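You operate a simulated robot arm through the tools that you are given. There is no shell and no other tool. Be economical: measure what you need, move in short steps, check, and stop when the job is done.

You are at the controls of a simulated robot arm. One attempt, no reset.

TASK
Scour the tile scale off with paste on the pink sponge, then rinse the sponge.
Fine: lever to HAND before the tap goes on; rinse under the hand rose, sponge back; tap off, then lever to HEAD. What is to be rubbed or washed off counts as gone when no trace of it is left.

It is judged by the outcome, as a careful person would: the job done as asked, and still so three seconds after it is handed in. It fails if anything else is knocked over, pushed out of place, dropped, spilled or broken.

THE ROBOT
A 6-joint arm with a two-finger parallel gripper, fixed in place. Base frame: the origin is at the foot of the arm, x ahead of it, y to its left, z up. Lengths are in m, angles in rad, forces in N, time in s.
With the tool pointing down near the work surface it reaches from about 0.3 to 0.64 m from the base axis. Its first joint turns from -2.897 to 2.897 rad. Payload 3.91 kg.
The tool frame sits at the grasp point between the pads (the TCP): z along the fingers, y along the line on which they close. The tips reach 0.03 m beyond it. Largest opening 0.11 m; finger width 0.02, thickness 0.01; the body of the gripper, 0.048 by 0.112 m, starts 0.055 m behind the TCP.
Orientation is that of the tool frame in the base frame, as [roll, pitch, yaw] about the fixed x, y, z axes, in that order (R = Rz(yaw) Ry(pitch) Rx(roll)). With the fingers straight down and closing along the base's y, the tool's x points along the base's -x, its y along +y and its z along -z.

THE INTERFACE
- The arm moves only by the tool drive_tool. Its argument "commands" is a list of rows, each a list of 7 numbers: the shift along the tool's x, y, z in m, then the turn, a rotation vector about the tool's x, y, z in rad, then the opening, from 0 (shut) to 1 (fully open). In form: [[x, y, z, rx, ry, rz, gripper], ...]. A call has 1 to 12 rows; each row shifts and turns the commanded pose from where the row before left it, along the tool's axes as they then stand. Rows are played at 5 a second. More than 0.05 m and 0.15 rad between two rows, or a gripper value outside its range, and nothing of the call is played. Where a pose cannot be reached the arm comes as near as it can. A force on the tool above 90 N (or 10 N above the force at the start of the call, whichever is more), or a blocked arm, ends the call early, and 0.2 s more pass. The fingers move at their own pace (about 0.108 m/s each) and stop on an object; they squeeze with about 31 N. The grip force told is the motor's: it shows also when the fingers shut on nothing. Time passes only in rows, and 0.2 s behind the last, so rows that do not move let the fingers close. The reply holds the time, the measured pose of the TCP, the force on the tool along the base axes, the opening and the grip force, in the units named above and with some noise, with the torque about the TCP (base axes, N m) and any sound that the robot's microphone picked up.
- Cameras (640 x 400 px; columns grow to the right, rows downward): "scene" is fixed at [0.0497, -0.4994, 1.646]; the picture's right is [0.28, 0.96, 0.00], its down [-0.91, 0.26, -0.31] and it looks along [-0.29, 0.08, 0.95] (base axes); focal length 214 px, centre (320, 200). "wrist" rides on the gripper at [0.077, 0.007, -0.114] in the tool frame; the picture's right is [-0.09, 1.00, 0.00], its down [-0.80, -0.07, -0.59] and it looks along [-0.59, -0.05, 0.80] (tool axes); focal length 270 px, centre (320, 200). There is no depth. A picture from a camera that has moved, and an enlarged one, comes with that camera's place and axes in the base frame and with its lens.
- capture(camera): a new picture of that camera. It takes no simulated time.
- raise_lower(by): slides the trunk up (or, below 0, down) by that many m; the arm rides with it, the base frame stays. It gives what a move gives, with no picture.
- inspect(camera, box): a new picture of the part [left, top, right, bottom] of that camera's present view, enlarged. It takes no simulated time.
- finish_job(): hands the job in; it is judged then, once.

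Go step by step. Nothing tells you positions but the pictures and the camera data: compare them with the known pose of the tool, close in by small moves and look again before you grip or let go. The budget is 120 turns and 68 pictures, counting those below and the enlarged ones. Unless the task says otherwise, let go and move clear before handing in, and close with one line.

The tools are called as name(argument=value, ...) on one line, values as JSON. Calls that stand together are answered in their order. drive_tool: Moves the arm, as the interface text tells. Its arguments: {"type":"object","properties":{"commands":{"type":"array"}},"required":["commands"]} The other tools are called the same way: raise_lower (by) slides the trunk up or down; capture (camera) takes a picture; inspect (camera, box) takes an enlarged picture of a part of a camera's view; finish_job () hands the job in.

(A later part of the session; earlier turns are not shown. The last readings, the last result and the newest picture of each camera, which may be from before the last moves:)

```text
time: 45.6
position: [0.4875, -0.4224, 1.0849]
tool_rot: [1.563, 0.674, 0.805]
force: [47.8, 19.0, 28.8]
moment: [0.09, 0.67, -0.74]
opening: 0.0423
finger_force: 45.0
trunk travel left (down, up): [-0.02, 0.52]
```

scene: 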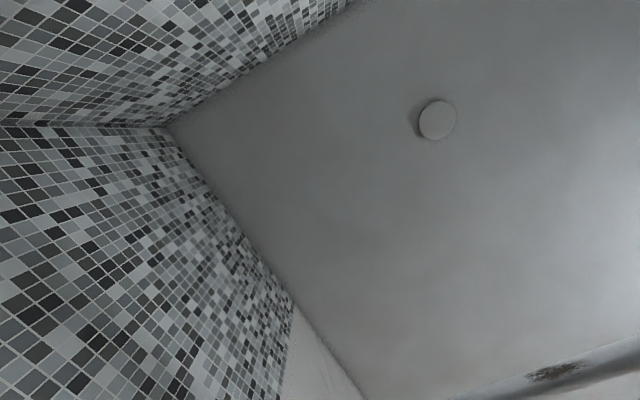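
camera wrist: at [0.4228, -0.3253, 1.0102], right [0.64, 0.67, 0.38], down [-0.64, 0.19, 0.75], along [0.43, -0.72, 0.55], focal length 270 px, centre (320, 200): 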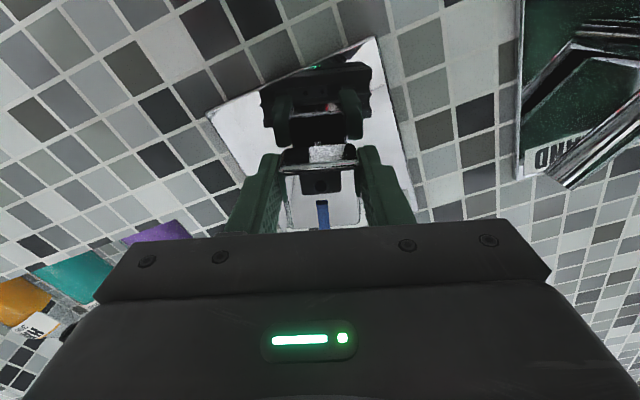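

The lateral force is growing, so I'll look before going on.

capture(camera="wrist")

```text
29 pictures are left
camera wrist: at [0.4494, -0.2974, 1.0408], right [0.38, 0.41, 0.83], down [-0.89, -0.07, 0.44], along [0.24, -0.91, 0.34], focal length 270 px, centre (320, 200)
```

wrist: 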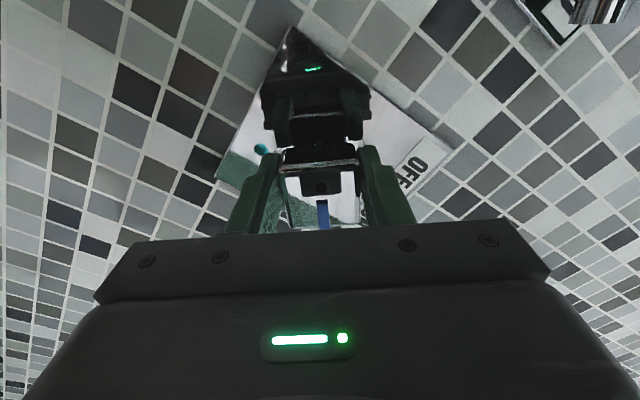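

The knob has turned about 50° and my grip sits about 1 cm off its axis. I'll correct for that and keep turning.

drive_tool(commands=[[0.001, 0.005, 0, 0, 0, 0, 0], [0, 0.0012, 0, 0, 0, 0.12, 0], [0, 0.0012, 0, 0, 0, 0.12, 0], [0, 0.0012, 0, 0, 0, 0.12, 0]])

```text
time: 46.6
position: [0.4889, -0.4226, 1.0885]
tool_rot: [1.571, 0.313, 0.806]
force: [14.9, 21.6, 1.2]
moment: [0.0, 0.1, -0.15]
opening: 0.0416
finger_force: 45.0
trunk travel left (down, up): [-0.02, 0.52]
```

The forces have dropped, so I'll carry on to a quarter turn.

drive_tool(commands=[[0, 0.002, 0, 0, 0, 0.12, 0], [0, 0.0012, 0, 0, 0, 0.12, 0], [0, 0.001, 0, 0, 0, 0.07, 0], [0, 0, 0, 0, 0, 0, 0]])

capture(camera="wrist")

```text
time: 47.6
position: [0.4892, -0.4212, 1.0901]
tool_rot: [1.576, 0.003, 0.804]
force: [-6.5, 31.2, -34.7]
moment: [-0.05, -0.44, 0.07]
opening: 0.0422
finger_force: 45.2
trunk travel left (down, up): [-0.02, 0.52]
```

```text
28 pictures are left
camera wrist: at [0.4598, -0.2867, 1.0968], right [-0.06, -0.07, 1.0], down [-0.98, -0.17, -0.07], along [0.17, -0.98, -0.06], focal length 270 px, centre (320, 200)
```

wrist: 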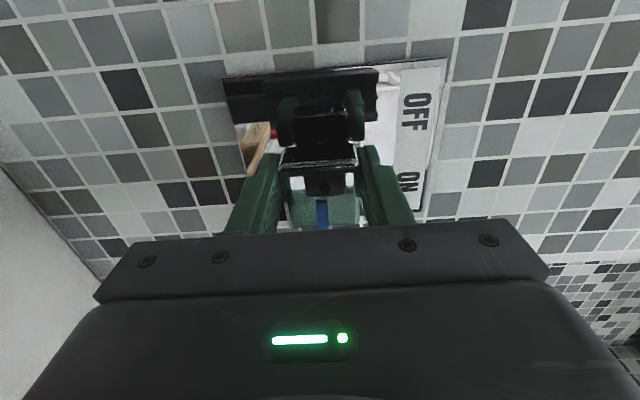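

The knob is a quarter turn over, pointing to the ON side. I'll let go, back off, turn the wrist back and check the rose for water.

drive_tool(commands=[[0, 0, 0, 0, 0, 0, 0.7], [0, 0, 0, 0, 0, 0, 0.7], [0, 0, -0.045, 0, 0, 0, 0.7], [0, 0, -0.045, 0, 0, 0, 0.7], [0, 0, 0, 0, 0, -0.15, 0.5], [0, 0, 0, 0, 0, -0.15, 0], [0, 0, 0, 0, 0, -0.15, 0], [0, 0, 0, 0, 0, -0.15, 0], [0, 0, 0, 0, 0, -0.15, 0], [0, 0, 0, 0, 0, -0.15, 0]])

drive_tool(commands=[[0, 0, 0, 0, 0, -0.15, 0], [0, 0, 0, 0, 0, -0.15, 0], [0, 0, 0, 0, 0, -0.15, 0], [0, 0, 0, 0, 0, -0.15, 0], [0, 0, 0, 0, 0, -0.07, 0], [0, 0, 0, 0, 0.15, 0, 0], [0, 0, 0, 0, 0.15, 0, 0], [0, 0, 0, 0, 0.15, 0, 0], [0, 0, 0, 0, 0.15, 0, 0]])

capture(camera="wrist")

```text
time: 49.8
position: [0.4228, -0.3591, 1.093]
tool_rot: [1.569, 0.905, 0.806]
force: [0.0, 0.1, 0.0]
moment: [0.01, 0.01, 0.0]
opening: 0.0
finger_force: 30.6
trunk travel left (down, up): [-0.02, 0.52]
```

```text
time: 51.8
position: [0.423, -0.359, 1.0924]
tool_rot: [-3.139, 0.972, 2.38]
force: [-0.3, -0.2, 0.3]
moment: [-0.03, 0.02, 0.0]
opening: 0.0
finger_force: 31.3
trunk travel left (down, up): [-0.02, 0.52]
```

```text
27 pictures are left
camera wrist: at [0.3284, -0.2595, 1.0935], right [0.72, 0.69, 0.07], down [-0.08, -0.03, 1.0], along [0.69, -0.73, 0.03], focal length 270 px, centre (320, 200)
```

wrist: 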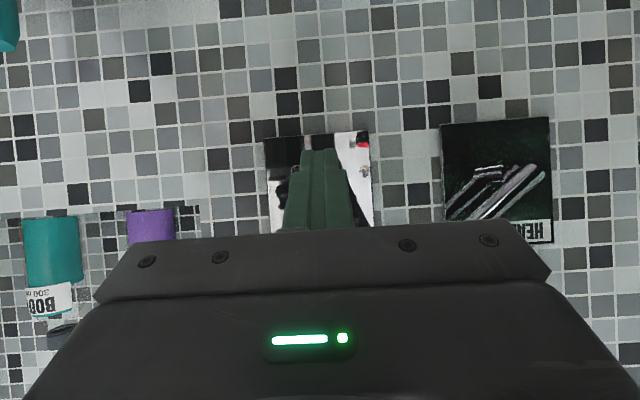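

I'll back away and yaw left to see the rose.

drive_tool(commands=[[0.028, 0, -0.041, 0, 0, 0, 0], [0.028, 0, -0.041, 0, 0, 0, 0], [0, 0, 0, -0.1155, 0, -0.0791, 0], [0, 0, 0, -0.1155, 0, -0.0791, 0], [0, 0, 0, -0.1155, 0, -0.0791, 0], [0, 0, 0, -0.1155, 0, -0.0791, 0], [0, 0, 0, -0.1155, 0, -0.0791, 0]])

capture(camera="wrist")

```text
time: 53.4
position: [0.3507, -0.2901, 1.0932]
tool_rot: [-3.138, 0.973, 3.081]
force: [-0.3, 0.8, -0.2]
moment: [-0.02, 0.03, -0.01]
opening: 0.0
finger_force: 30.2
trunk travel left (down, up): [-0.02, 0.52]
```

```text
26 pictures are left
camera wrist: at [0.2135, -0.2756, 1.0936], right [0.11, 0.99, 0.07], down [-0.04, -0.07, 1.0], along [0.99, -0.11, 0.04], focal length 270 px, centre (320, 200)
```

wrist: 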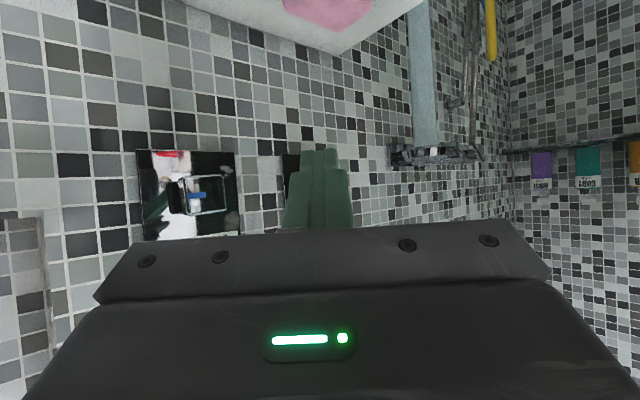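

Water is running straight down from the hand rose at about (0.715, -0.138), clear of the ledge. Before taking the sponge I'll test the reach under the ledge: turn back to face the wall, retreat and descend in front of the scale.

drive_tool(commands=[[0, 0, 0, 0.1155, 0, 0.0791, 0], [0, 0, 0, 0.1155, 0, 0.0791, 0], [0, 0, 0, 0.1155, 0, 0.0791, 0], [0, 0, 0, 0.1155, 0, 0.0791, 0], [0, 0, 0, 0.1155, 0, 0.0791, 0], [0.0169, -0.038, -0.0248, 0, 0, 0, 0], [0.0169, -0.038, -0.0248, 0, 0, 0, 0], [0.0169, -0.038, -0.0248, 0, 0, 0, 0], [0.0169, -0.038, -0.0248, 0, 0, 0, 0]])

drive_tool(commands=[[0.0372, 0, 0.0253, 0, 0, 0, 0], [0.0372, 0, 0.0253, 0, 0, 0, 0], [0.0372, 0, 0.0253, 0, 0, 0, 0], [0.0372, 0, 0.0253, 0, 0, 0, 0], [0.0372, 0, 0.0253, 0, 0, 0, 0], [0.0372, 0, 0.0253, 0, 0, 0, 0], [0.0372, 0, 0.0253, 0, 0, 0, 0], [0.0372, 0, 0.0253, 0, 0, 0, 0], [0.0372, 0, 0.0253, 0, 0, 0, 0]])

```text
time: 55.4
position: [0.1581, -0.3209, 1.0938]
tool_rot: [-3.139, 0.972, 2.38]
force: [0.0, -0.2, 0.6]
moment: [0.01, 0.01, -0.01]
opening: 0.0
finger_force: 31.1
trunk travel left (down, up): [-0.02, 0.52]
```

```text
time: 57.4
position: [0.1554, -0.3174, 0.6883]
tool_rot: [-3.139, 0.973, 2.378]
force: [-0.5, 0.1, 0.4]
moment: [-0.05, -0.01, 0.0]
opening: 0.0002
finger_force: 30.7
trunk travel left (down, up): [-0.02, 0.52]
```

I reached z≈0.69 in front of the wall. I'll test levelling and moving in under the ledge.

drive_tool(commands=[[0, 0, 0, 0, -0.15, 0, 0], [0, 0, 0, 0, -0.15, 0, 0], [0, 0, 0, 0, -0.15, 0, 0]])

capture(camera="wrist")

```text
time: 58.2
position: [0.1568, -0.3176, 0.6902]
tool_rot: [-3.134, 1.425, 2.382]
force: [-0.4, -0.7, 0.7]
moment: [-0.01, -0.01, 0.0]
opening: 0.0
finger_force: 30.9
trunk travel left (down, up): [-0.02, 0.52]
```

```text
25 pictures are left
camera wrist: at [0.0725, -0.2265, 0.6293], right [0.7, 0.71, 0.09], down [-0.39, 0.28, 0.88], along [0.6, -0.65, 0.47], focal length 270 px, centre (320, 200)
```

wrist: 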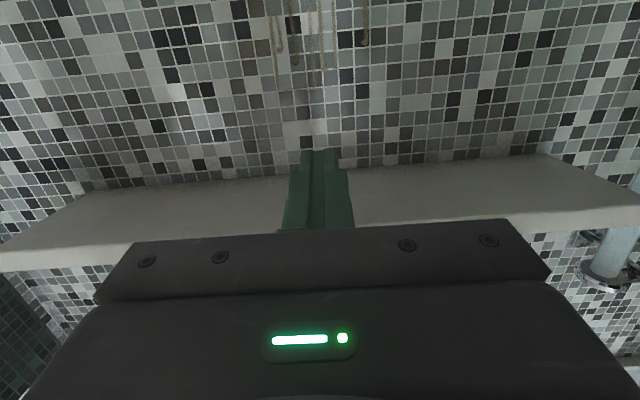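

Level works well here, and the scale spans u -0.21..-0.05, z 0.56..0.70. I'll advance under the ledge with the empty hand to confirm the reach.

drive_tool(commands=[[0.0396, 0, 0.0058, 0, 0, 0, 0], [-0.0065, 0, 0.0445, 0, 0, 0, 0], [-0.0065, 0, 0.0445, 0, 0, 0, 0], [-0.0065, 0, 0.0445, 0, 0, 0, 0], [-0.0065, 0, 0.0445, 0, 0, 0, 0], [-0.0065, 0, 0.0445, 0, 0, 0, 0], [-0.0058, 0, 0.04, 0, 0, 0, 0]])

```text
time: 59.8
position: [0.3483, -0.5013, 0.6465]
tool_rot: [-3.141, 1.419, 2.377]
force: [0.1, -0.2, 0.3]
moment: [0.01, -0.01, 0.02]
opening: 0.0
finger_force: 31.3
trunk travel left (down, up): [-0.02, 0.52]
```

Reach under the ledge is good. Now I'll back out, rise and come over the sponge with the tool down, fingers closing along its short side.

drive_tool(commands=[[0.0065, 0, -0.0445, 0, 0, 0, 0], [0.0065, 0, -0.0445, 0, 0, 0, 0], [0.0065, 0, -0.0445, 0, 0, 0, 0], [0.0065, 0, -0.0445, 0, 0, 0, 0], [0.0065, 0, -0.0445, 0, 0, 0, 0], [0.0058, 0, -0.04, 0, 0, 0, 0], [-0.0445, 0, -0.0065, 0, 0, 0, 0], [-0.0445, 0, -0.0065, 0, 0, 0, 0], [-0.0445, 0, -0.0065, 0, 0, 0, 0], [-0.0445, 0, -0.0065, 0, 0, 0, 0], [-0.0445, 0, -0.0065, 0, 0, 0, 0], [-0.0445, 0, -0.0065, 0, 0, 0, 0]])

drive_tool(commands=[[-0.0445, 0, -0.0065, 0, 0, 0, 0], [-0.0445, 0, -0.0065, 0, 0, 0, 0], [-0.0445, 0, -0.0065, 0, 0, 0, 0], [0, 0, 0, 0, 0.15, 0, 0], [0, 0, 0, 0, 0.15, 0, 0], [0, 0, 0, 0, 0.15, 0, 0], [0, 0, 0, 0, 0.15, 0, 0], [0, 0, 0, 0, 0.15, 0, 0], [0, 0, 0, 0, 0.15, 0, 0], [0, 0, 0, 0, 0.15, 0, 0], [0, 0, 0, 0, 0.15, 0, 0], [0, 0, 0, 0, 0.15, 0, 0]])

```text
time: 62.4
position: [0.1591, -0.3204, 0.919]
tool_rot: [3.138, 1.421, 2.375]
force: [-0.4, 0.2, 0.2]
moment: [0.01, -0.03, 0.01]
opening: 0.0001
finger_force: 31.1
trunk travel left (down, up): [-0.02, 0.52]
```

```text
time: 65.0
position: [0.1682, -0.3205, 0.9663]
tool_rot: [-3.136, 0.079, 2.376]
force: [-0.3, 0.3, -0.1]
moment: [-0.01, -0.02, 0.0]
opening: 0.0001
finger_force: 30.7
out of reach, approached as far as the arm can: row 11, 12
trunk travel left (down, up): [-0.02, 0.52]
```

I'll raise the trunk for tool-down work, turn the wrist a quarter, and move above the sponge.

raise_lower(by=0.35)

drive_tool(commands=[[0, 0, 0, 0, 0.0, 0.15, 0.5], [0, 0, 0, 0, 0, 0.15, 0.9], [0, 0, 0, 0, 0, 0.15, 0.9], [0, 0, 0, 0, 0, 0.15, 0.9], [0, 0, 0, 0, 0, 0.15, 0.9], [0, 0, 0, 0, 0, 0.15, 0.9], [0, 0, 0, 0, 0, 0.15, 0.9], [0, 0, 0, 0, 0, 0.15, 0.9], [0, 0, 0, 0, 0, 0.15, 0.9], [0, 0, 0, 0, 0, 0.15, 0.9], [0, 0, 0, 0, 0, 0.07, 0.9], [0, 0, 0, -0.079, 0, 0, 0.9]])

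drive_tool(commands=[[0.0376, 0.0324, 0, 0, 0, 0, 0.9], [0.0376, 0.0324, 0, 0, 0, 0, 0.9], [0.0376, 0.0324, 0, 0, 0, 0, 0.9], [0.0376, 0.0324, 0, 0, 0, 0, 0.9], [0.0376, 0.0324, 0, 0, 0, 0, 0.9], [0.0376, 0.0324, 0, 0, 0, 0, 0.9], [0.0376, 0.0324, 0, 0, 0, 0, 0.9], [0, 0, 0.044, 0, 0, 0, 0.9], [0, 0, 0.044, 0, 0, 0, 0.9], [0, 0, 0.044, 0, 0, 0, 0.9], [0, 0, 0.044, 0, 0, 0, 0.9], [0, 0, 0.044, 0, 0, 0, 0.9]])

capture(camera="wrist")

```text
time: 68.4
position: [0.1661, -0.3208, 1.3154]
tool_rot: [-3.135, 0.079, 2.378]
force: [0.2, 0.1, -0.5]
moment: [-0.01, -0.04, 0.01]
opening: 0.0001
finger_force: 31.0
trunk travel left (down, up): [-0.37, 0.17]
```

```text
time: 71.0
position: [0.1663, -0.3202, 1.3159]
tool_rot: [2.98, 0.005, 0.806]
force: [-0.9, -0.7, -0.7]
moment: [0.04, 0.02, 0.0]
opening: 0.0992
finger_force: 0.0
trunk travel left (down, up): [-0.37, 0.17]
```

```text
time: 73.6
position: [0.5254, -0.3052, 1.0987]
tool_rot: [2.983, 0.005, 0.808]
force: [-0.5, 0.1, -0.9]
moment: [0.01, 0.02, -0.01]
opening: 0.0988
finger_force: 0.1
out of reach, approached as far as the arm can: row 6, 7
trunk travel left (down, up): [-0.37, 0.17]
```

```text
24 pictures are left
camera wrist: at [0.5721, -0.2421, 1.2113], right [0.65, -0.74, 0.16], down [-0.67, -0.46, 0.58], along [-0.36, -0.48, -0.8], focal length 270 px, centre (320, 200)
```

wrist: 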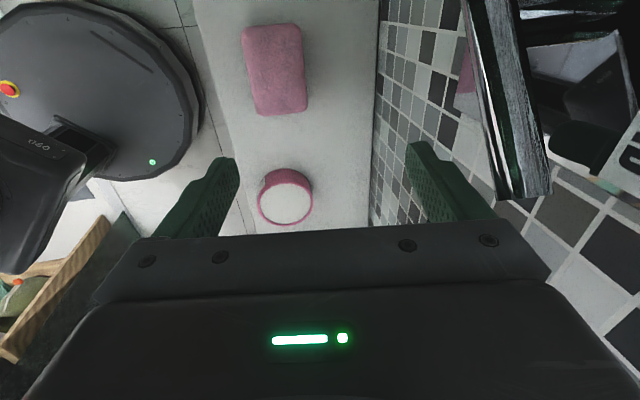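

I over-tilted one axis. The sponge is about 8.5 × 5.5 cm, centred near u 0.157, n -0.58. I'll correct the tilt, centre over it, and descend partway.

drive_tool(commands=[[0, -0.005, 0, 0.08, 0, 0, 0.8], [0.019, -0.006, 0, 0.079, 0, 0, 0.8], [0, 0, 0.045, 0, 0, 0, 0.8], [0, 0, 0.045, 0, 0, 0, 0.8], [0, 0, 0.045, 0, 0, 0, 0.8]])

capture(camera="wrist")

```text
time: 74.8
position: [0.5309, -0.2836, 0.9638]
tool_rot: [-3.141, 0.006, 0.807]
force: [0.2, -0.5, 1.3]
moment: [0.0, -0.05, 0.0]
opening: 0.0882
finger_force: 0.1
trunk travel left (down, up): [-0.37, 0.17]
```

```text
23 pictures are left
camera wrist: at [0.59, -0.2325, 1.0779], right [0.66, -0.75, 0.0], down [-0.6, -0.53, 0.6], along [-0.45, -0.4, -0.8], focal length 270 px, centre (320, 200)
```

wrist: 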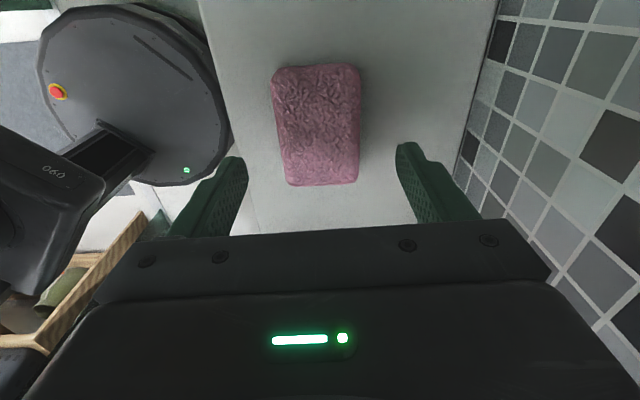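

It's well aligned, needing about 9 mm along its length. I'll descend to mid-height and close.

drive_tool(commands=[[0.009, 0, 0.02, 0, 0, 0, 0.8], [0, 0, 0.02, 0, 0, 0, 0.8], [0, 0, 0.012, 0, 0, 0, 0.8], [0, 0, 0, 0, 0, 0, 0.3], [0, 0, 0, 0, 0, 0, 0.3], [0, 0, 0, 0, 0, 0, 0.3]])

capture(camera="wrist")

```text
time: 76.2
position: [0.5373, -0.278, 0.9135]
tool_rot: [3.14, 0.005, 0.808]
force: [0.6, 0.0, 0.1]
moment: [-0.01, -0.04, -0.01]
opening: 0.0606
finger_force: 30.8
trunk travel left (down, up): [-0.37, 0.17]
```

```text
22 pictures are left
camera wrist: at [0.5955, -0.227, 1.0264], right [0.66, -0.75, 0.0], down [-0.6, -0.53, 0.6], along [-0.45, -0.4, -0.8], focal length 270 px, centre (320, 200)
```

wrist: 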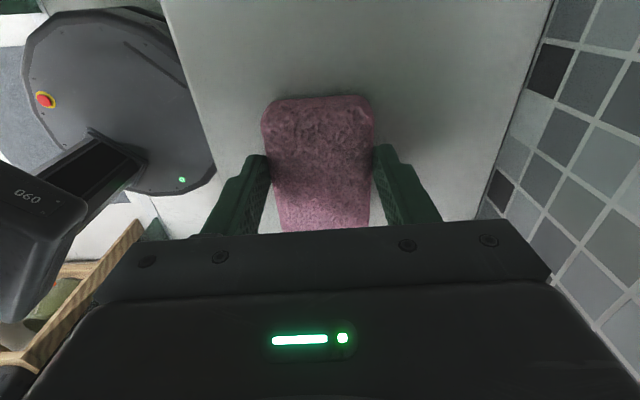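

The sponge is gripped at 60 mm. I'll lift it, carry it over the paste jar (u≈-0.015, n≈-0.554) and stop just above the rim.

drive_tool(commands=[[0, 0, -0.03, 0, 0, 0, 0.3], [0, 0, -0.04, 0, 0, 0, 0.3], [0, 0, -0.02, 0, 0, 0, 0.3], [-0.045, -0.007, 0, 0, 0, 0, 0.3], [-0.045, -0.007, 0, 0, 0, 0, 0.3], [-0.045, -0.007, 0, 0, 0, 0, 0.3]])

capture(camera="wrist")

```text
time: 77.6
position: [0.425, -0.3608, 1.0035]
tool_rot: [-3.14, 0.005, 0.809]
force: [0.5, 0.1, -0.1]
moment: [0.01, 0.02, 0.0]
opening: 0.0606
finger_force: 31.1
trunk travel left (down, up): [-0.37, 0.17]
```

```text
21 pictures are left
camera wrist: at [0.4839, -0.3092, 1.1175], right [0.66, -0.75, 0.0], down [-0.6, -0.53, 0.6], along [-0.45, -0.4, -0.8], focal length 270 px, centre (320, 200)
```

wrist: 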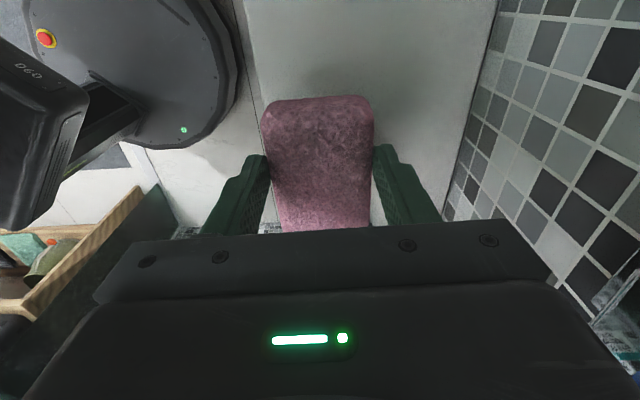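

The jar is hidden beneath the sponge, as expected. I'll take the last sideways step, then descend gently and watch the force.

drive_tool(commands=[[-0.043, 0.002, 0, 0, 0, 0, 0.3], [0, 0, 0.02, 0, 0, 0, 0.3], [0, 0, 0.015, 0, 0, 0, 0.3], [0, 0, 0.006, 0, 0, 0, 0.3], [0, 0, 0, 0, 0, 0, 0.3]])

drive_tool(commands=[[0, 0, 0.004, 0, 0, 0, 0.3], [0, 0, 0.003, 0, 0, 0, 0.3], [0, 0, 0, 0, 0, 0, 0.3]])

```text
time: 78.8
position: [0.3996, -0.3921, 0.9626]
tool_rot: [-3.141, 0.006, 0.809]
force: [-0.7, -0.3, 0.3]
moment: [0.02, 0.0, 0.04]
opening: 0.0604
finger_force: 30.8
trunk travel left (down, up): [-0.37, 0.17]
```

```text
time: 79.6
position: [0.3988, -0.3924, 0.9557]
tool_rot: [3.141, 0.005, 0.808]
force: [-0.1, -1.0, 0.3]
moment: [-0.03, -0.01, 0.02]
opening: 0.0608
finger_force: 30.7
trunk travel left (down, up): [-0.37, 0.17]
```

No contact yet, so I'll keep going in small steps.

drive_tool(commands=[[0, 0, 0.003, 0, 0, 0, 0.3], [0, 0, 0.002, 0, 0, 0, 0.3], [0, 0, 0, 0, 0, 0, 0.3]])

drive_tool(commands=[[0, 0, 0.002, 0, 0, 0, 0.3], [0, 0, 0.002, 0, 0, 0, 0.3], [0, 0, 0, 0, 0, 0, 0.3]])

```text
time: 80.4
position: [0.3984, -0.392, 0.9527]
tool_rot: [3.138, 0.006, 0.808]
force: [3.8, -1.1, 18.5]
moment: [0.03, -0.17, 0.0]
opening: 0.0606
finger_force: 31.6
trunk travel left (down, up): [-0.37, 0.17]
```

```text
time: 81.2
position: [0.3983, -0.393, 0.9492]
tool_rot: [3.133, 0.005, 0.808]
force: [5.6, -3.3, 49.0]
moment: [-0.15, -0.16, -0.02]
opening: 0.0606
finger_force: 30.8
trunk travel left (down, up): [-0.37, 0.17]
```

The sponge is pressed on the jar mouth at about 50 N. I'll twist slightly to load it, then lift and check.

drive_tool(commands=[[0, 0, -0.001, 0, 0, 0, 0.3], [0, 0, 0, 0, 0, 0, 0.3], [0, 0, -0.01, 0, 0, 0, 0.3], [0, 0, -0.03, 0, 0, 0, 0.3], [0, 0, -0.04, 0, 0, 0, 0.3], [0.04, -0.02, 0, 0, 0, 0, 0.3], [0.045, 0, 0, 0, 0, 0, 0.3], [0.045, 0, 0, 0, 0, 0, 0.3]])

inspect(camera="wrist", box=[200, 60, 440, 240])

```text
time: 83.0
position: [0.4747, -0.2831, 1.0258]
tool_rot: [-3.14, 0.005, 0.808]
force: [0.2, -0.3, -0.3]
moment: [-0.02, 0.02, -0.01]
opening: 0.0608
finger_force: 31.0
trunk travel left (down, up): [-0.37, 0.17]
```

```text
2.22 times, centred on (320, 150) of wrist
camera zoom: at [0.5336, -0.2329, 1.1394], right [0.66, -0.75, 0.0], down [-0.6, -0.53, 0.6], along [-0.45, -0.39, -0.8], focal length 601 px, centre (320, 311)
```

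zoom: 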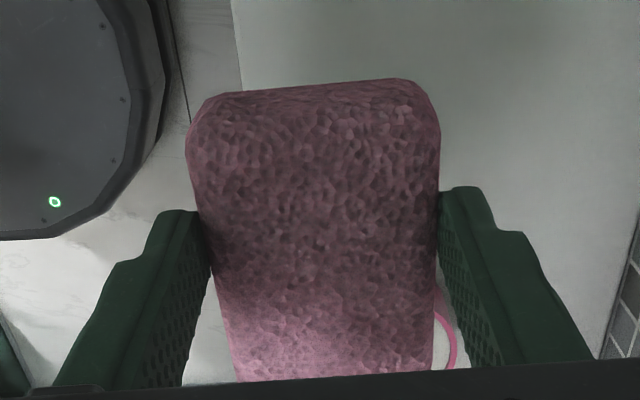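

No paste shows on the top or sides, and the underside can't be seen from here. I'll move out from the ledge, tilt the sponge face toward the wall, and lower the trunk in front of the scale.

drive_tool(commands=[[0, -0.045, 0, 0, 0, 0, 0.3], [0, -0.045, 0, 0, 0, 0, 0.3], [0, -0.045, 0, 0, 0, 0, 0.3], [-0.03, -0.035, 0, 0, 0, 0, 0.3], [-0.045, -0.015, 0, 0, 0, 0, 0.3], [-0.045, -0.01, 0, 0, 0, 0, 0.3], [-0.045, 0, 0, 0, 0, 0, 0.3], [-0.045, 0, 0, 0, 0, 0, 0.3], [-0.034, 0, 0, 0, 0, 0, 0.3]])

drive_tool(commands=[[0, 0, 0, -0.145, 0, 0, 0.3], [0, 0, 0, -0.145, 0, 0, 0.3], [0, 0, 0, -0.145, 0, 0, 0.3], [0, 0, 0, -0.145, 0, 0, 0.3], [0, 0, 0, -0.145, 0, 0, 0.3], [0, 0, 0, -0.145, 0, 0, 0.3], [0, 0, 0, -0.145, 0, 0, 0.3], [0, 0, 0, -0.145, 0, 0, 0.3], [0, 0, 0, -0.145, 0, 0, 0.3], [0, 0, 0, -0.145, 0, 0, 0.3]])

raise_lower(by=-0.36)

```text
time: 85.0
position: [0.1649, -0.327, 1.0283]
tool_rot: [-3.141, 0.005, 0.808]
force: [-0.9, -0.4, 0.1]
moment: [0.0, -0.02, 0.04]
opening: 0.0604
finger_force: 31.2
trunk travel left (down, up): [-0.37, 0.17]
```

```text
time: 87.2
position: [0.1647, -0.3269, 1.0274]
tool_rot: [1.687, 0.005, 0.806]
force: [0.3, 0.4, -0.1]
moment: [0.02, 0.01, 0.0]
opening: 0.0604
finger_force: 31.7
trunk travel left (down, up): [-0.37, 0.17]
```

```text
time: 90.7
position: [0.1648, -0.3255, 0.6669]
tool_rot: [1.692, 0.003, 0.808]
force: [-0.4, -0.1, -0.2]
moment: [0.03, -0.01, 0.01]
opening: 0.0605
finger_force: 31.3
trunk travel left (down, up): [-0.01, 0.53]
```

I'll level the last bit, shift to the right half of the scale, and advance to just short of the wall.

drive_tool(commands=[[0, 0, 0, -0.12, 0, 0, 0.3], [-0.041, 0, 0, 0, 0, 0, 0.3], [0, -0.027, 0.03, 0, 0, 0, 0.3], [0, 0, 0.045, 0, 0, 0, 0.3], [0, 0, 0.045, 0, 0, 0, 0.3], [0, 0, 0.045, 0, 0, 0, 0.3], [0, 0, 0.045, 0, 0, 0, 0.3], [0, 0, 0.045, 0, 0, 0, 0.3], [0, 0, 0.022, 0, 0, 0, 0.3]])

capture(camera="wrist")

```text
time: 92.7
position: [0.3345, -0.5489, 0.6394]
tool_rot: [1.571, 0.006, 0.808]
force: [-0.7, -0.7, -0.3]
moment: [-0.01, -0.02, 0.0]
opening: 0.0606
finger_force: 31.2
trunk travel left (down, up): [-0.01, 0.53]
```

```text
19 pictures are left
camera wrist: at [0.3064, -0.4135, 0.6457], right [-0.06, -0.06, 1.0], down [-0.98, -0.17, -0.07], along [0.17, -0.98, -0.05], focal length 270 px, centre (320, 200)
```

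wrist: 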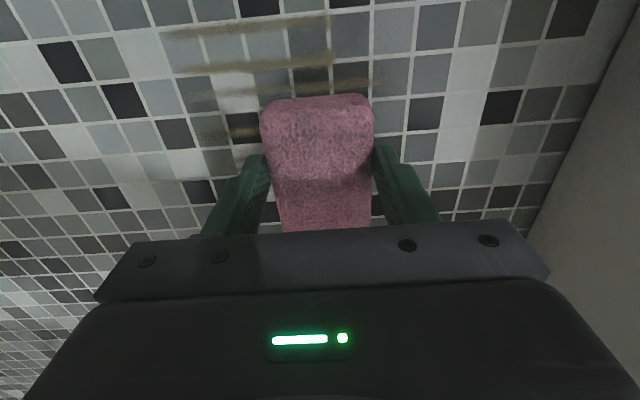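

The streaks run alongside the sponge. I'll advance in small steps to touch the wall.

drive_tool(commands=[[0, 0, 0.008, 0, 0, 0, 0.3], [0, 0, 0.006, 0, 0, 0, 0.3], [0, 0, 0.004, 0, 0, 0, 0.3], [0, 0, 0, 0, 0, 0, 0.3]])

drive_tool(commands=[[0, 0, 0.003, 0, 0, 0, 0.3], [0, 0, 0.002, 0, 0, 0, 0.3], [0, 0, 0, 0, 0, 0, 0.3]])

```text
time: 93.7
position: [0.3493, -0.5595, 0.6407]
tool_rot: [1.571, 0.005, 0.807]
force: [0.7, 0.0, -0.4]
moment: [0.02, 0.0, 0.02]
opening: 0.0606
finger_force: 30.7
trunk travel left (down, up): [-0.01, 0.53]
```

```text
time: 94.5
position: [0.3526, -0.561, 0.6408]
tool_rot: [1.571, 0.004, 0.809]
force: [-6.1, 8.9, 0.2]
moment: [-0.08, -0.14, -0.5]
opening: 0.0604
finger_force: 31.0
trunk travel left (down, up): [-0.01, 0.53]
```

Contact is made, slightly on one edge. I'll square up, press to about 25 N, and scrub up and down on this half.

drive_tool(commands=[[0, 0, 0.002, 0, -0.03, 0, 0.3], [0, 0, 0.001, 0, 0, 0, 0.3], [0, 0.015, 0, 0, 0, 0, 0.3], [0, 0.015, 0, 0, 0, 0, 0.3], [0, 0.012, 0, 0, 0, 0, 0.3], [0, -0.015, 0, 0, 0, 0, 0.3], [0, -0.015, 0, 0, 0, 0, 0.3], [0, -0.015, 0, 0, 0, 0, 0.3], [0, -0.015, 0, 0, 0, 0, 0.3], [0, -0.015, 0, 0, 0, 0, 0.3]])

capture(camera="wrist")

```text
time: 96.7
position: [0.3553, -0.5638, 0.6093]
tool_rot: [1.568, 0.005, 0.777]
force: [-16.9, 16.9, 8.3]
moment: [-0.51, -0.46, 0.04]
opening: 0.0606
finger_force: 31.2
trunk travel left (down, up): [-0.01, 0.53]
```

```text
18 pictures are left
camera wrist: at [0.33, -0.4289, 0.6141], right [-0.06, -0.06, 1.0], down [-0.99, -0.14, -0.07], along [0.14, -0.99, -0.05], focal length 270 px, centre (320, 200)
```

wrist: 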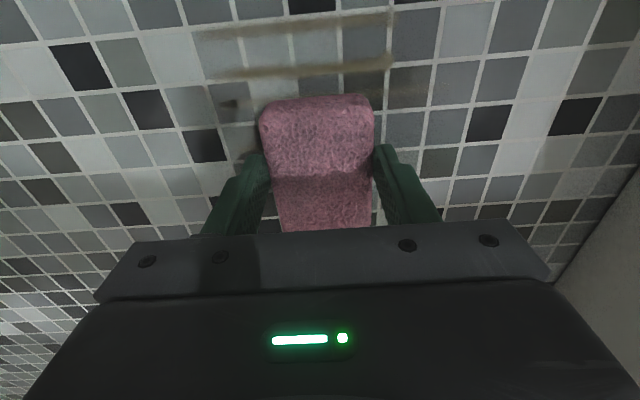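

It's working: the streak under the sponge is fading. I'll square the vertical tilt and continue with several strokes over this half.

drive_tool(commands=[[0, -0.015, 0, -0.03, 0, 0, 0.3], [0, -0.02, 0, 0, 0, 0, 0.3], [0, 0.02, 0, 0, 0, 0, 0.3], [0, 0.02, 0, 0, 0, 0, 0.3], [0, 0.02, 0, 0, 0, 0, 0.3], [0, 0.02, 0, 0, 0, 0, 0.3], [0, 0.02, 0, 0, 0, 0, 0.3], [0, 0.015, 0, 0, 0, 0, 0.3], [0, -0.02, 0, 0, 0, 0, 0.3], [0, -0.02, 0, 0, 0, 0, 0.3], [0, -0.02, 0, 0, 0, 0, 0.3], [0, -0.02, 0, 0, 0, 0, 0.3]])

drive_tool(commands=[[0, -0.02, 0, 0, 0, 0, 0.3], [0, -0.018, 0, 0, 0, 0, 0.3], [0.012, 0.01, 0, 0, 0, 0, 0.3], [0.012, 0.02, 0, 0, 0, 0, 0.3], [0, 0.02, 0, 0, 0, 0, 0.3], [0, 0.02, 0, 0, 0, 0, 0.3], [0, 0.02, 0, 0, 0, 0, 0.3], [0.012, 0.02, 0, 0, 0, 0, 0.3], [0.012, 0, 0, 0, 0, 0, 0.3], [0.012, -0.02, 0, 0, 0, 0, 0.3], [0.012, -0.02, 0, 0, 0, 0, 0.3], [0, -0.02, 0, 0, 0, 0, 0.3]])

capture(camera="wrist")

```text
time: 99.3
position: [0.3551, -0.5648, 0.6076]
tool_rot: [1.54, 0.005, 0.775]
force: [-12.5, 10.8, 4.0]
moment: [0.22, 0.26, -0.02]
opening: 0.0604
finger_force: 30.8
trunk travel left (down, up): [-0.01, 0.53]
```

```text
time: 101.9
position: [0.405, -0.5128, 0.6201]
tool_rot: [1.54, 0.005, 0.778]
force: [-1.8, 2.0, 0.9]
moment: [0.08, 0.03, 0.03]
opening: 0.0608
finger_force: 31.3
trunk travel left (down, up): [-0.01, 0.53]
```

```text
17 pictures are left
camera wrist: at [0.3809, -0.3778, 0.6219], right [-0.08, -0.04, 1.0], down [-0.99, -0.14, -0.08], along [0.14, -0.99, -0.02], focal length 270 px, centre (320, 200)
```

wrist: 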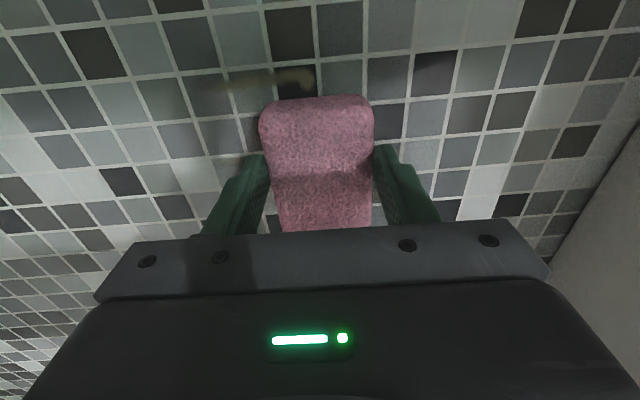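

Most streaks are gone; the last hook streak is just left of the sponge. I'll press in slightly, move onto it and scrub.

drive_tool(commands=[[0.015, 0.01, 0.002, 0, 0, 0, 0.3], [0.015, 0.01, 0.001, 0, 0, 0, 0.3], [0.01, 0.02, 0.0005, 0, 0, 0, 0.3], [0, 0.02, 0, 0, 0, 0, 0.3], [0, -0.02, 0, 0, 0, 0, 0.3], [0, -0.02, 0, 0, 0, 0, 0.3], [0, -0.02, 0, 0, 0, 0, 0.3], [0, -0.02, 0, 0, 0, 0, 0.3], [0, -0.02, 0, 0, 0, 0, 0.3], [0, 0.02, 0, 0, 0, 0, 0.3], [0, 0.02, 0, 0, 0, 0, 0.3], [0, 0.02, 0, 0, 0, 0, 0.3]])

drive_tool(commands=[[0, 0.02, 0, 0, 0, 0, 0.3], [0, 0.02, 0, 0, 0, 0, 0.3], [-0.02, 0, 0.0004, 0, 0, 0, 0.3], [-0.02, 0, 0, 0, 0, 0, 0.3], [0, -0.02, 0, 0, 0, 0, 0.3], [0, -0.02, 0, 0, 0, 0, 0.3], [0, -0.02, 0, 0, 0, 0, 0.3], [0, -0.02, 0, 0, 0, 0, 0.3], [0, -0.02, 0, 0, 0, 0, 0.3], [0, 0.02, 0, 0, 0, 0, 0.3], [0, 0.02, 0, 0, 0, 0, 0.3], [0, 0.02, 0, 0, 0, 0, 0.3]])

```text
time: 104.5
position: [0.4361, -0.487, 0.642]
tool_rot: [1.537, 0.006, 0.778]
force: [-13.0, 14.1, -4.0]
moment: [0.53, 0.5, -0.07]
opening: 0.0609
finger_force: 30.6
trunk travel left (down, up): [-0.01, 0.53]
```

```text
time: 107.1
position: [0.4101, -0.5158, 0.6382]
tool_rot: [1.539, 0.005, 0.779]
force: [-10.0, 9.5, -2.2]
moment: [0.37, 0.36, -0.04]
opening: 0.0605
finger_force: 31.0
trunk travel left (down, up): [-0.01, 0.53]
```

I'll back off and check the whole patch.

drive_tool(commands=[[0, 0, -0.04, 0, 0, 0, 0.3], [0.04, 0, -0.02, 0, 0, 0, 0.3], [0.04, 0, -0.02, 0, 0, 0, 0.3], [0, 0, -0.04, 0, 0, 0, 0.3]])

inspect(camera="wrist", box=[120, 0, 520, 250])

```text
time: 108.1
position: [0.3828, -0.3747, 0.6347]
tool_rot: [1.54, 0.005, 0.776]
force: [0.0, 0.4, -0.4]
moment: [0.0, -0.02, -0.02]
opening: 0.0606
finger_force: 31.4
trunk travel left (down, up): [-0.01, 0.53]
```

```text
1.60 times, centred on (320, 125) of wrist
camera zoom: at [0.3568, -0.2384, 0.637], right [-0.08, -0.04, 1.0], down [-0.99, -0.14, -0.08], along [0.14, -0.99, -0.02], focal length 432 px, centre (320, 320)
```

zoom: 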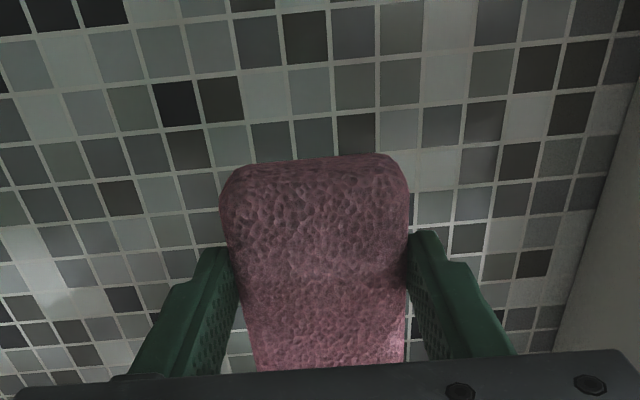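

The gripper hides the patch. I'll shift down and to the right for a clear look past the sponge.

drive_tool(commands=[[-0.03, 0, -0.035, 0, 0, 0, 0.3], [-0.03, -0.035, 0, 0, 0, 0, 0.3], [-0.03, -0.035, 0, 0, 0, 0, 0.3], [-0.02, -0.035, 0, 0, 0, 0, 0.3]])

inspect(camera="wrist", box=[280, 0, 600, 200])

```text
time: 109.1
position: [0.2803, -0.4312, 0.5319]
tool_rot: [1.537, 0.007, 0.777]
force: [-0.5, 0.5, -0.2]
moment: [-0.04, 0.01, -0.01]
opening: 0.0603
finger_force: 31.1
trunk travel left (down, up): [-0.01, 0.53]
```

```text
2.00 times, centred on (440, 100) of wrist
camera zoom: at [0.2543, -0.2953, 0.533], right [-0.08, -0.04, 1.0], down [-0.99, -0.14, -0.08], along [0.14, -0.99, -0.02], focal length 541 px, centre (80, 400)
```

zoom: 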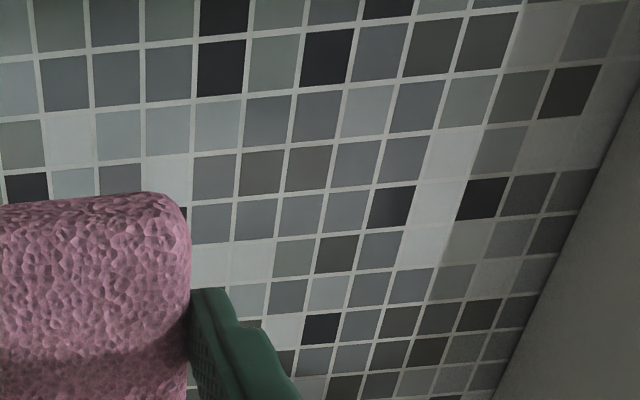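

This part is clean. I'll check the lower-right part from above.

drive_tool(commands=[[0, 0.045, 0, 0, 0, 0, 0.3], [0, 0.045, 0, 0, 0, 0, 0.3], [0, 0.045, 0, 0, 0, 0, 0.3], [0, 0.035, 0, 0, 0, 0, 0.3]])

inspect(camera="wrist", box=[40, 0, 360, 200])

```text
time: 110.1
position: [0.2789, -0.4242, 0.7024]
tool_rot: [1.542, 0.005, 0.777]
force: [0.8, -0.8, -0.6]
moment: [0.01, 0.01, -0.02]
opening: 0.0606
finger_force: 31.0
trunk travel left (down, up): [-0.01, 0.53]
```

```text
2.00 times, centred on (200, 100) of wrist
camera zoom: at [0.2537, -0.2894, 0.7038], right [-0.08, -0.04, 1.0], down [-0.99, -0.14, -0.08], along [0.14, -0.99, -0.03], focal length 541 px, centre (560, 400)
```

zoom: 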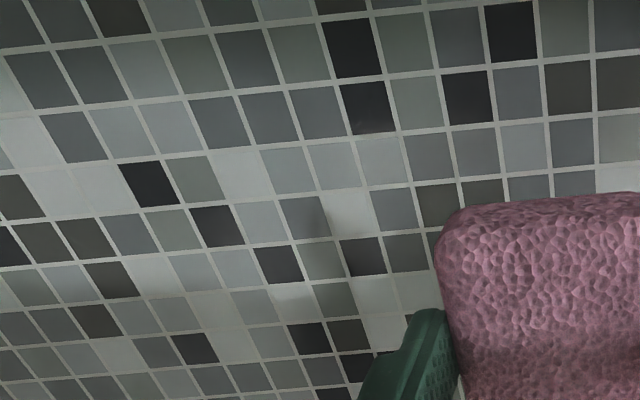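

There may be a faint tinge near the middle, so I'll zoom in on it.

inspect(camera="wrist", box=[130, 70, 258, 150])

```text
5.00 times, centred on (194, 110) of wrist
camera zoom: at [0.2537, -0.2894, 0.7038], right [-0.08, -0.04, 1.0], down [-0.99, -0.14, -0.08], along [0.14, -0.99, -0.03], focal length 1351 px, centre (950, 650)
```

zoom: 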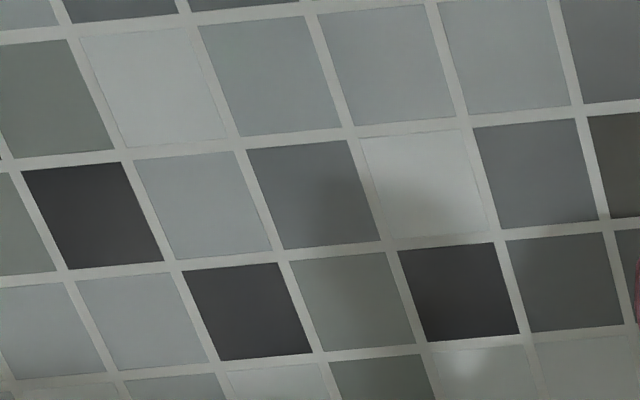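

That soft dark blob at u≈-0.15, z≈0.566 matches a remnant I saw earlier. I'll go back and scrub the lower band again, firmly.

drive_tool(commands=[[-0.03, -0.03, 0, 0.02, 0, 0, 0.3], [0, -0.04, 0, 0, 0, 0, 0.3], [0, -0.04, 0, 0, 0, 0, 0.3], [0, -0.032, 0, 0, 0, 0, 0.3], [0, 0, 0.045, 0, 0, 0, 0.3], [0, 0, 0.045, 0, 0, 0, 0.3], [0, 0, 0.04, 0, 0, 0, 0.3], [0, 0, 0.01, 0, 0, 0, 0.3], [0, 0, 0.005, 0, 0, 0, 0.3]])

drive_tool(commands=[[0, 0, 0.004, 0, 0, 0, 0.3], [0, 0, 0.003, 0, 0, 0, 0.3], [0, 0, 0, 0, 0, 0, 0.3]])

```text
time: 112.1
position: [0.3566, -0.5519, 0.5603]
tool_rot: [1.56, 0.005, 0.778]
force: [0.3, -0.3, 1.0]
moment: [-0.02, -0.03, 0.01]
opening: 0.0606
finger_force: 31.0
trunk travel left (down, up): [-0.01, 0.53]
```

```text
time: 112.9
position: [0.3634, -0.5568, 0.5596]
tool_rot: [1.559, 0.006, 0.776]
force: [0.3, -0.6, -0.6]
moment: [0.01, 0.0, -0.03]
opening: 0.0605
finger_force: 31.1
trunk travel left (down, up): [-0.01, 0.53]
```

No contact yet, so a few more millimetres.

drive_tool(commands=[[0, 0, 0.002, 0, 0, 0, 0.3], [0, 0, 0.002, 0, 0, 0, 0.3], [0, 0, 0.001, 0, 0, 0, 0.3], [0, 0, 0, 0, 0, 0, 0.3]])

```text
time: 113.9
position: [0.3663, -0.5594, 0.5603]
tool_rot: [1.564, 0.007, 0.776]
force: [-9.4, 10.3, -0.8]
moment: [0.21, 0.22, -0.06]
opening: 0.0608
finger_force: 31.1
trunk travel left (down, up): [-0.01, 0.53]
```

In contact. I'll press a little more and scrub the low band back and forth, then one full-height pass.

drive_tool(commands=[[0, 0, 0.002, 0, 0, 0, 0.3], [-0.02, 0, -0.0004, 0, 0, 0, 0.3], [-0.02, 0, -0.0004, 0, 0, 0, 0.3], [0, 0.02, 0, 0, 0, 0, 0.3], [0.02, 0, 0.0004, 0, 0, 0, 0.3], [0.02, 0, 0.0004, 0, 0, 0, 0.3], [0.02, 0, 0.0004, 0, 0, 0, 0.3], [0.02, 0, 0.0004, 0, 0, 0, 0.3], [0.02, 0, 0.0004, 0, 0, 0, 0.3], [0, -0.03, 0, 0, 0, 0, 0.3], [-0.02, 0, -0.0004, 0, 0, 0, 0.3], [-0.02, 0, -0.0004, 0, 0, 0, 0.3]])

drive_tool(commands=[[-0.02, 0, -0.0004, 0, 0, 0, 0.3], [-0.02, 0, -0.0004, 0, 0, 0, 0.3], [-0.02, 0, -0.0004, 0, 0, 0, 0.3], [0, 0.025, 0, 0, 0, 0, 0.3], [0, 0.025, 0, 0, 0, 0, 0.3], [0, 0.025, 0, 0, 0, 0, 0.3], [0, 0.025, 0, 0, 0, 0, 0.3], [0, 0.025, 0, 0, 0, 0, 0.3], [0.02, 0, 0.0004, 0, 0, 0, 0.3], [0.02, -0.025, 0.0004, 0, 0, 0, 0.3], [0, -0.025, 0, 0, 0, 0, 0.3], [0, -0.025, 0, 0, 0, 0, 0.3]])

drive_tool(commands=[[0, -0.025, 0, 0, 0, 0, 0.3], [0, -0.02, 0, 0, 0, 0, 0.3], [0.02, 0, 0.0004, 0, 0, 0, 0.3], [0.02, 0.025, 0.0004, 0, 0, 0, 0.3], [0.02, 0.025, 0.0004, 0, 0, 0, 0.3], [0, 0.025, 0, 0, 0, 0, 0.3], [0, 0.025, 0, 0, 0, 0, 0.3], [0, 0.02, 0, 0, 0, 0, 0.3], [0, -0.025, 0, 0, 0, 0, 0.3], [0, -0.025, 0, 0, 0, 0, 0.3], [0, 0, -0.03, 0, 0, 0, 0.3], [0, 0, -0.045, 0, 0, 0, 0.3]])

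```text
time: 116.5
position: [0.3831, -0.5494, 0.5487]
tool_rot: [1.561, 0.004, 0.776]
force: [-5.4, 12.3, -0.5]
moment: [0.08, 0.07, 0.57]
opening: 0.0606
finger_force: 30.9
trunk travel left (down, up): [-0.01, 0.53]
```

```text
time: 119.1
position: [0.369, -0.5611, 0.6]
tool_rot: [1.561, 0.005, 0.777]
force: [-0.1, 0.5, -0.1]
moment: [0.05, -0.01, -0.04]
opening: 0.0605
finger_force: 30.7
trunk travel left (down, up): [-0.01, 0.53]
```

```text
time: 121.7
position: [0.3589, -0.4651, 0.62]
tool_rot: [1.561, 0.005, 0.779]
force: [1.0, -0.3, -0.5]
moment: [-0.02, -0.04, -0.01]
opening: 0.0606
finger_force: 31.0
trunk travel left (down, up): [-0.01, 0.53]
```

I'll return to the checking viewpoint.

drive_tool(commands=[[-0.014, 0.02, -0.043, 0, 0, 0, 0.3], [-0.014, 0.02, -0.042, 0, 0, 0, 0.3], [0, 0.042, 0, 0, 0, 0, 0.3]])

inspect(camera="wrist", box=[110, 40, 302, 160])

```text
time: 122.5
position: [0.2798, -0.4234, 0.7032]
tool_rot: [1.563, 0.003, 0.781]
force: [0.0, -0.6, 0.7]
moment: [0.02, 0.01, -0.01]
opening: 0.0607
finger_force: 31.6
trunk travel left (down, up): [-0.01, 0.53]
```

```text
3.33 times, centred on (206, 100) of wrist
camera zoom: at [0.2545, -0.2882, 0.7081], right [-0.07, -0.05, 1.0], down [-0.99, -0.14, -0.07], along [0.14, -0.99, -0.04], focal length 901 px, centre (700, 533)
```

zoom: 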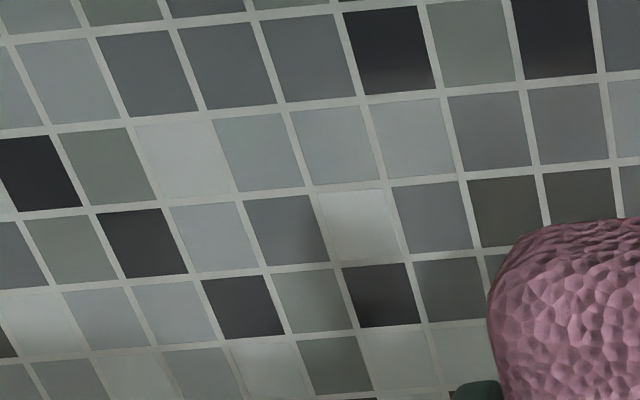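

The smudge skips the grout, so it may be a glossy reflection of the gripper. I'll check from a shifted viewpoint.

drive_tool(commands=[[-0.03, 0.0, -0.03, 0, 0, 0, 0.3], [-0.03, 0.0, -0.03, 0, 0, 0, 0.3]])

inspect(camera="wrist", box=[130, 0, 354, 140])

```text
time: 123.1
position: [0.1944, -0.4224, 0.7028]
tool_rot: [1.56, 0.005, 0.779]
force: [-0.1, 1.6, -0.8]
moment: [-0.04, -0.05, 0.0]
opening: 0.0607
finger_force: 30.6
trunk travel left (down, up): [-0.01, 0.53]
```

```text
2.86 times, centred on (242, 70) of wrist
camera zoom: at [0.1684, -0.2872, 0.7084], right [-0.07, -0.05, 1.0], down [-0.99, -0.14, -0.07], along [0.14, -0.99, -0.04], focal length 772 px, centre (543, 571)
```

zoom: 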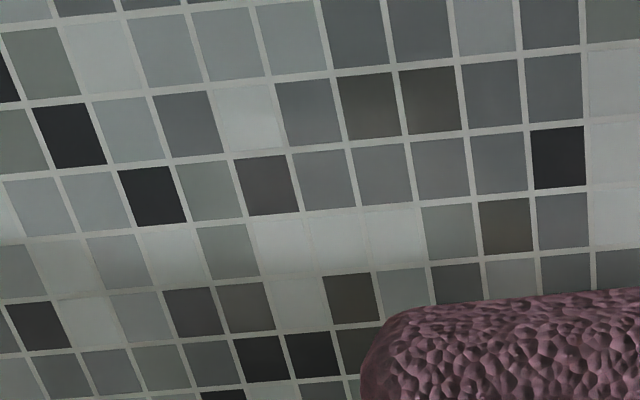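

The tile is clean; that blob was a reflection. Now I'll rinse, staying below ledge height: move back and left to the water column, which falls past the ledge's left end.

drive_tool(commands=[[0.02, 0, -0.045, 0, 0, 0, 0.3], [0.03, 0, -0.035, 0, 0, 0, 0.3], [0.047, 0, 0, 0, 0, 0, 0.3], [0.047, 0, 0, 0, 0, 0, 0.3], [0.047, 0, 0, 0, 0, 0, 0.3], [0.047, 0, 0, 0, 0, 0, 0.3], [0.047, 0, 0, 0, 0, 0, 0.3], [0.047, 0, 0, 0, 0, 0, 0.3], [0.047, 0, 0, 0, 0, 0, 0.3], [0.047, 0, 0, 0, 0, 0, 0.3]])

capture(camera="wrist")

```text
time: 125.3
position: [0.301, -0.1771, 0.7266]
tool_rot: [1.547, 0.006, 0.781]
force: [-0.7, 0.4, -0.5]
moment: [0.05, 0.0, 0.01]
opening: 0.0605
finger_force: 30.8
out of reach, approached as far as the arm can: row 7, 8, 9, 10
trunk travel left (down, up): [-0.01, 0.53]
```

```text
10 pictures are left
camera wrist: at [0.2755, -0.0408, 0.7291], right [-0.07, -0.04, 1.0], down [-0.99, -0.14, -0.08], along [0.14, -0.99, -0.03], focal length 270 px, centre (320, 200)
```

wrist: 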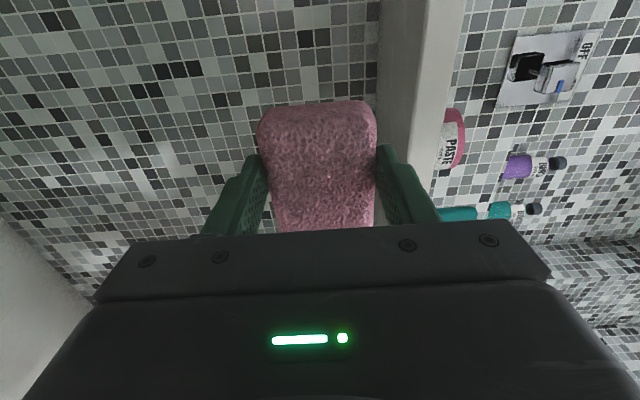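

The arm's limit is at this close radius. Below ledge height I can travel further from the base, so I'll advance some and continue left.

drive_tool(commands=[[0, -0.02, 0.04, 0, 0, 0, 0.3], [0, 0, 0.045, 0, 0, 0, 0.3], [0.02, 0, 0.035, 0, 0, 0, 0.3], [0.045, 0, 0, 0, 0, 0, 0.3], [0.045, 0, 0, 0, 0, 0, 0.3], [0.045, 0, 0, 0, 0, 0, 0.3], [0.045, 0, 0, 0, 0, 0, 0.3], [0.045, 0, 0, 0, 0, 0, 0.3], [0.045, 0, 0, 0, 0, 0, 0.3]])

```text
time: 127.3
position: [0.3423, -0.2321, 0.7475]
tool_rot: [1.562, 0.005, 0.787]
force: [0.0, 0.6, -0.1]
moment: [0.01, 0.02, 0.04]
opening: 0.0604
finger_force: 31.5
out of reach, approached as far as the arm can: row 1, 2, 3, 4, 5, 6, 7, 8, 9
trunk travel left (down, up): [-0.01, 0.53]
```

The wrist yaw is the limit. I'll turn the tool to point radially toward the water column while staying below the ledge.

drive_tool(commands=[[0, 0, 0, 0, 0.15, 0, 0.3], [0, 0, 0, 0, 0.15, 0, 0.3], [0, 0, 0, 0, 0.15, 0, 0.3], [0, 0, 0, 0, 0.15, 0, 0.3], [0.03, -0.009, 0, 0, 0, 0, 0.3], [0.03, -0.009, 0.02, 0, 0, 0, 0.3], [0.03, -0.009, 0.02, 0, 0, 0, 0.3]])

```text
time: 128.9
position: [0.401, -0.1527, 0.7189]
tool_rot: [1.566, 0.009, 1.378]
force: [0.0, -0.6, 0.0]
moment: [0.0, 0.03, -0.01]
opening: 0.0607
finger_force: 31.2
trunk travel left (down, up): [-0.01, 0.53]
```

That works. I'll approach to just short of the column and take a look.

drive_tool(commands=[[0.037, 0, 0.02, 0, 0, 0, 0.3], [0.038, 0, 0.03, 0, 0, 0, 0.3], [0, 0, 0.045, 0, 0, 0, 0.3], [0, 0, 0.045, 0, 0, 0, 0.3], [0, 0, 0.045, 0, 0, 0, 0.3], [0, 0, 0.035, 0, 0, 0, 0.3]])

capture(camera="wrist")

```text
time: 130.3
position: [0.6309, -0.1211, 0.7204]
tool_rot: [1.565, 0.011, 1.376]
force: [0.2, 0.7, 0.3]
moment: [0.02, 0.03, 0.02]
opening: 0.0607
finger_force: 30.9
trunk travel left (down, up): [-0.01, 0.53]
```

```text
9 pictures are left
camera wrist: at [0.5345, -0.024, 0.725], right [-0.02, -0.07, 1.0], down [-0.74, -0.67, -0.07], along [0.68, -0.74, -0.04], focal length 270 px, centre (320, 200)
```

wrist: 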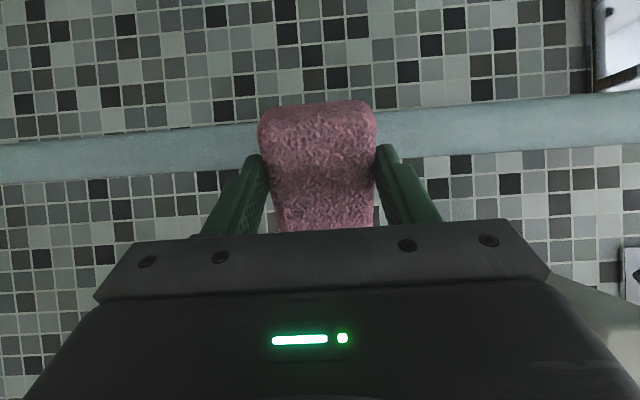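

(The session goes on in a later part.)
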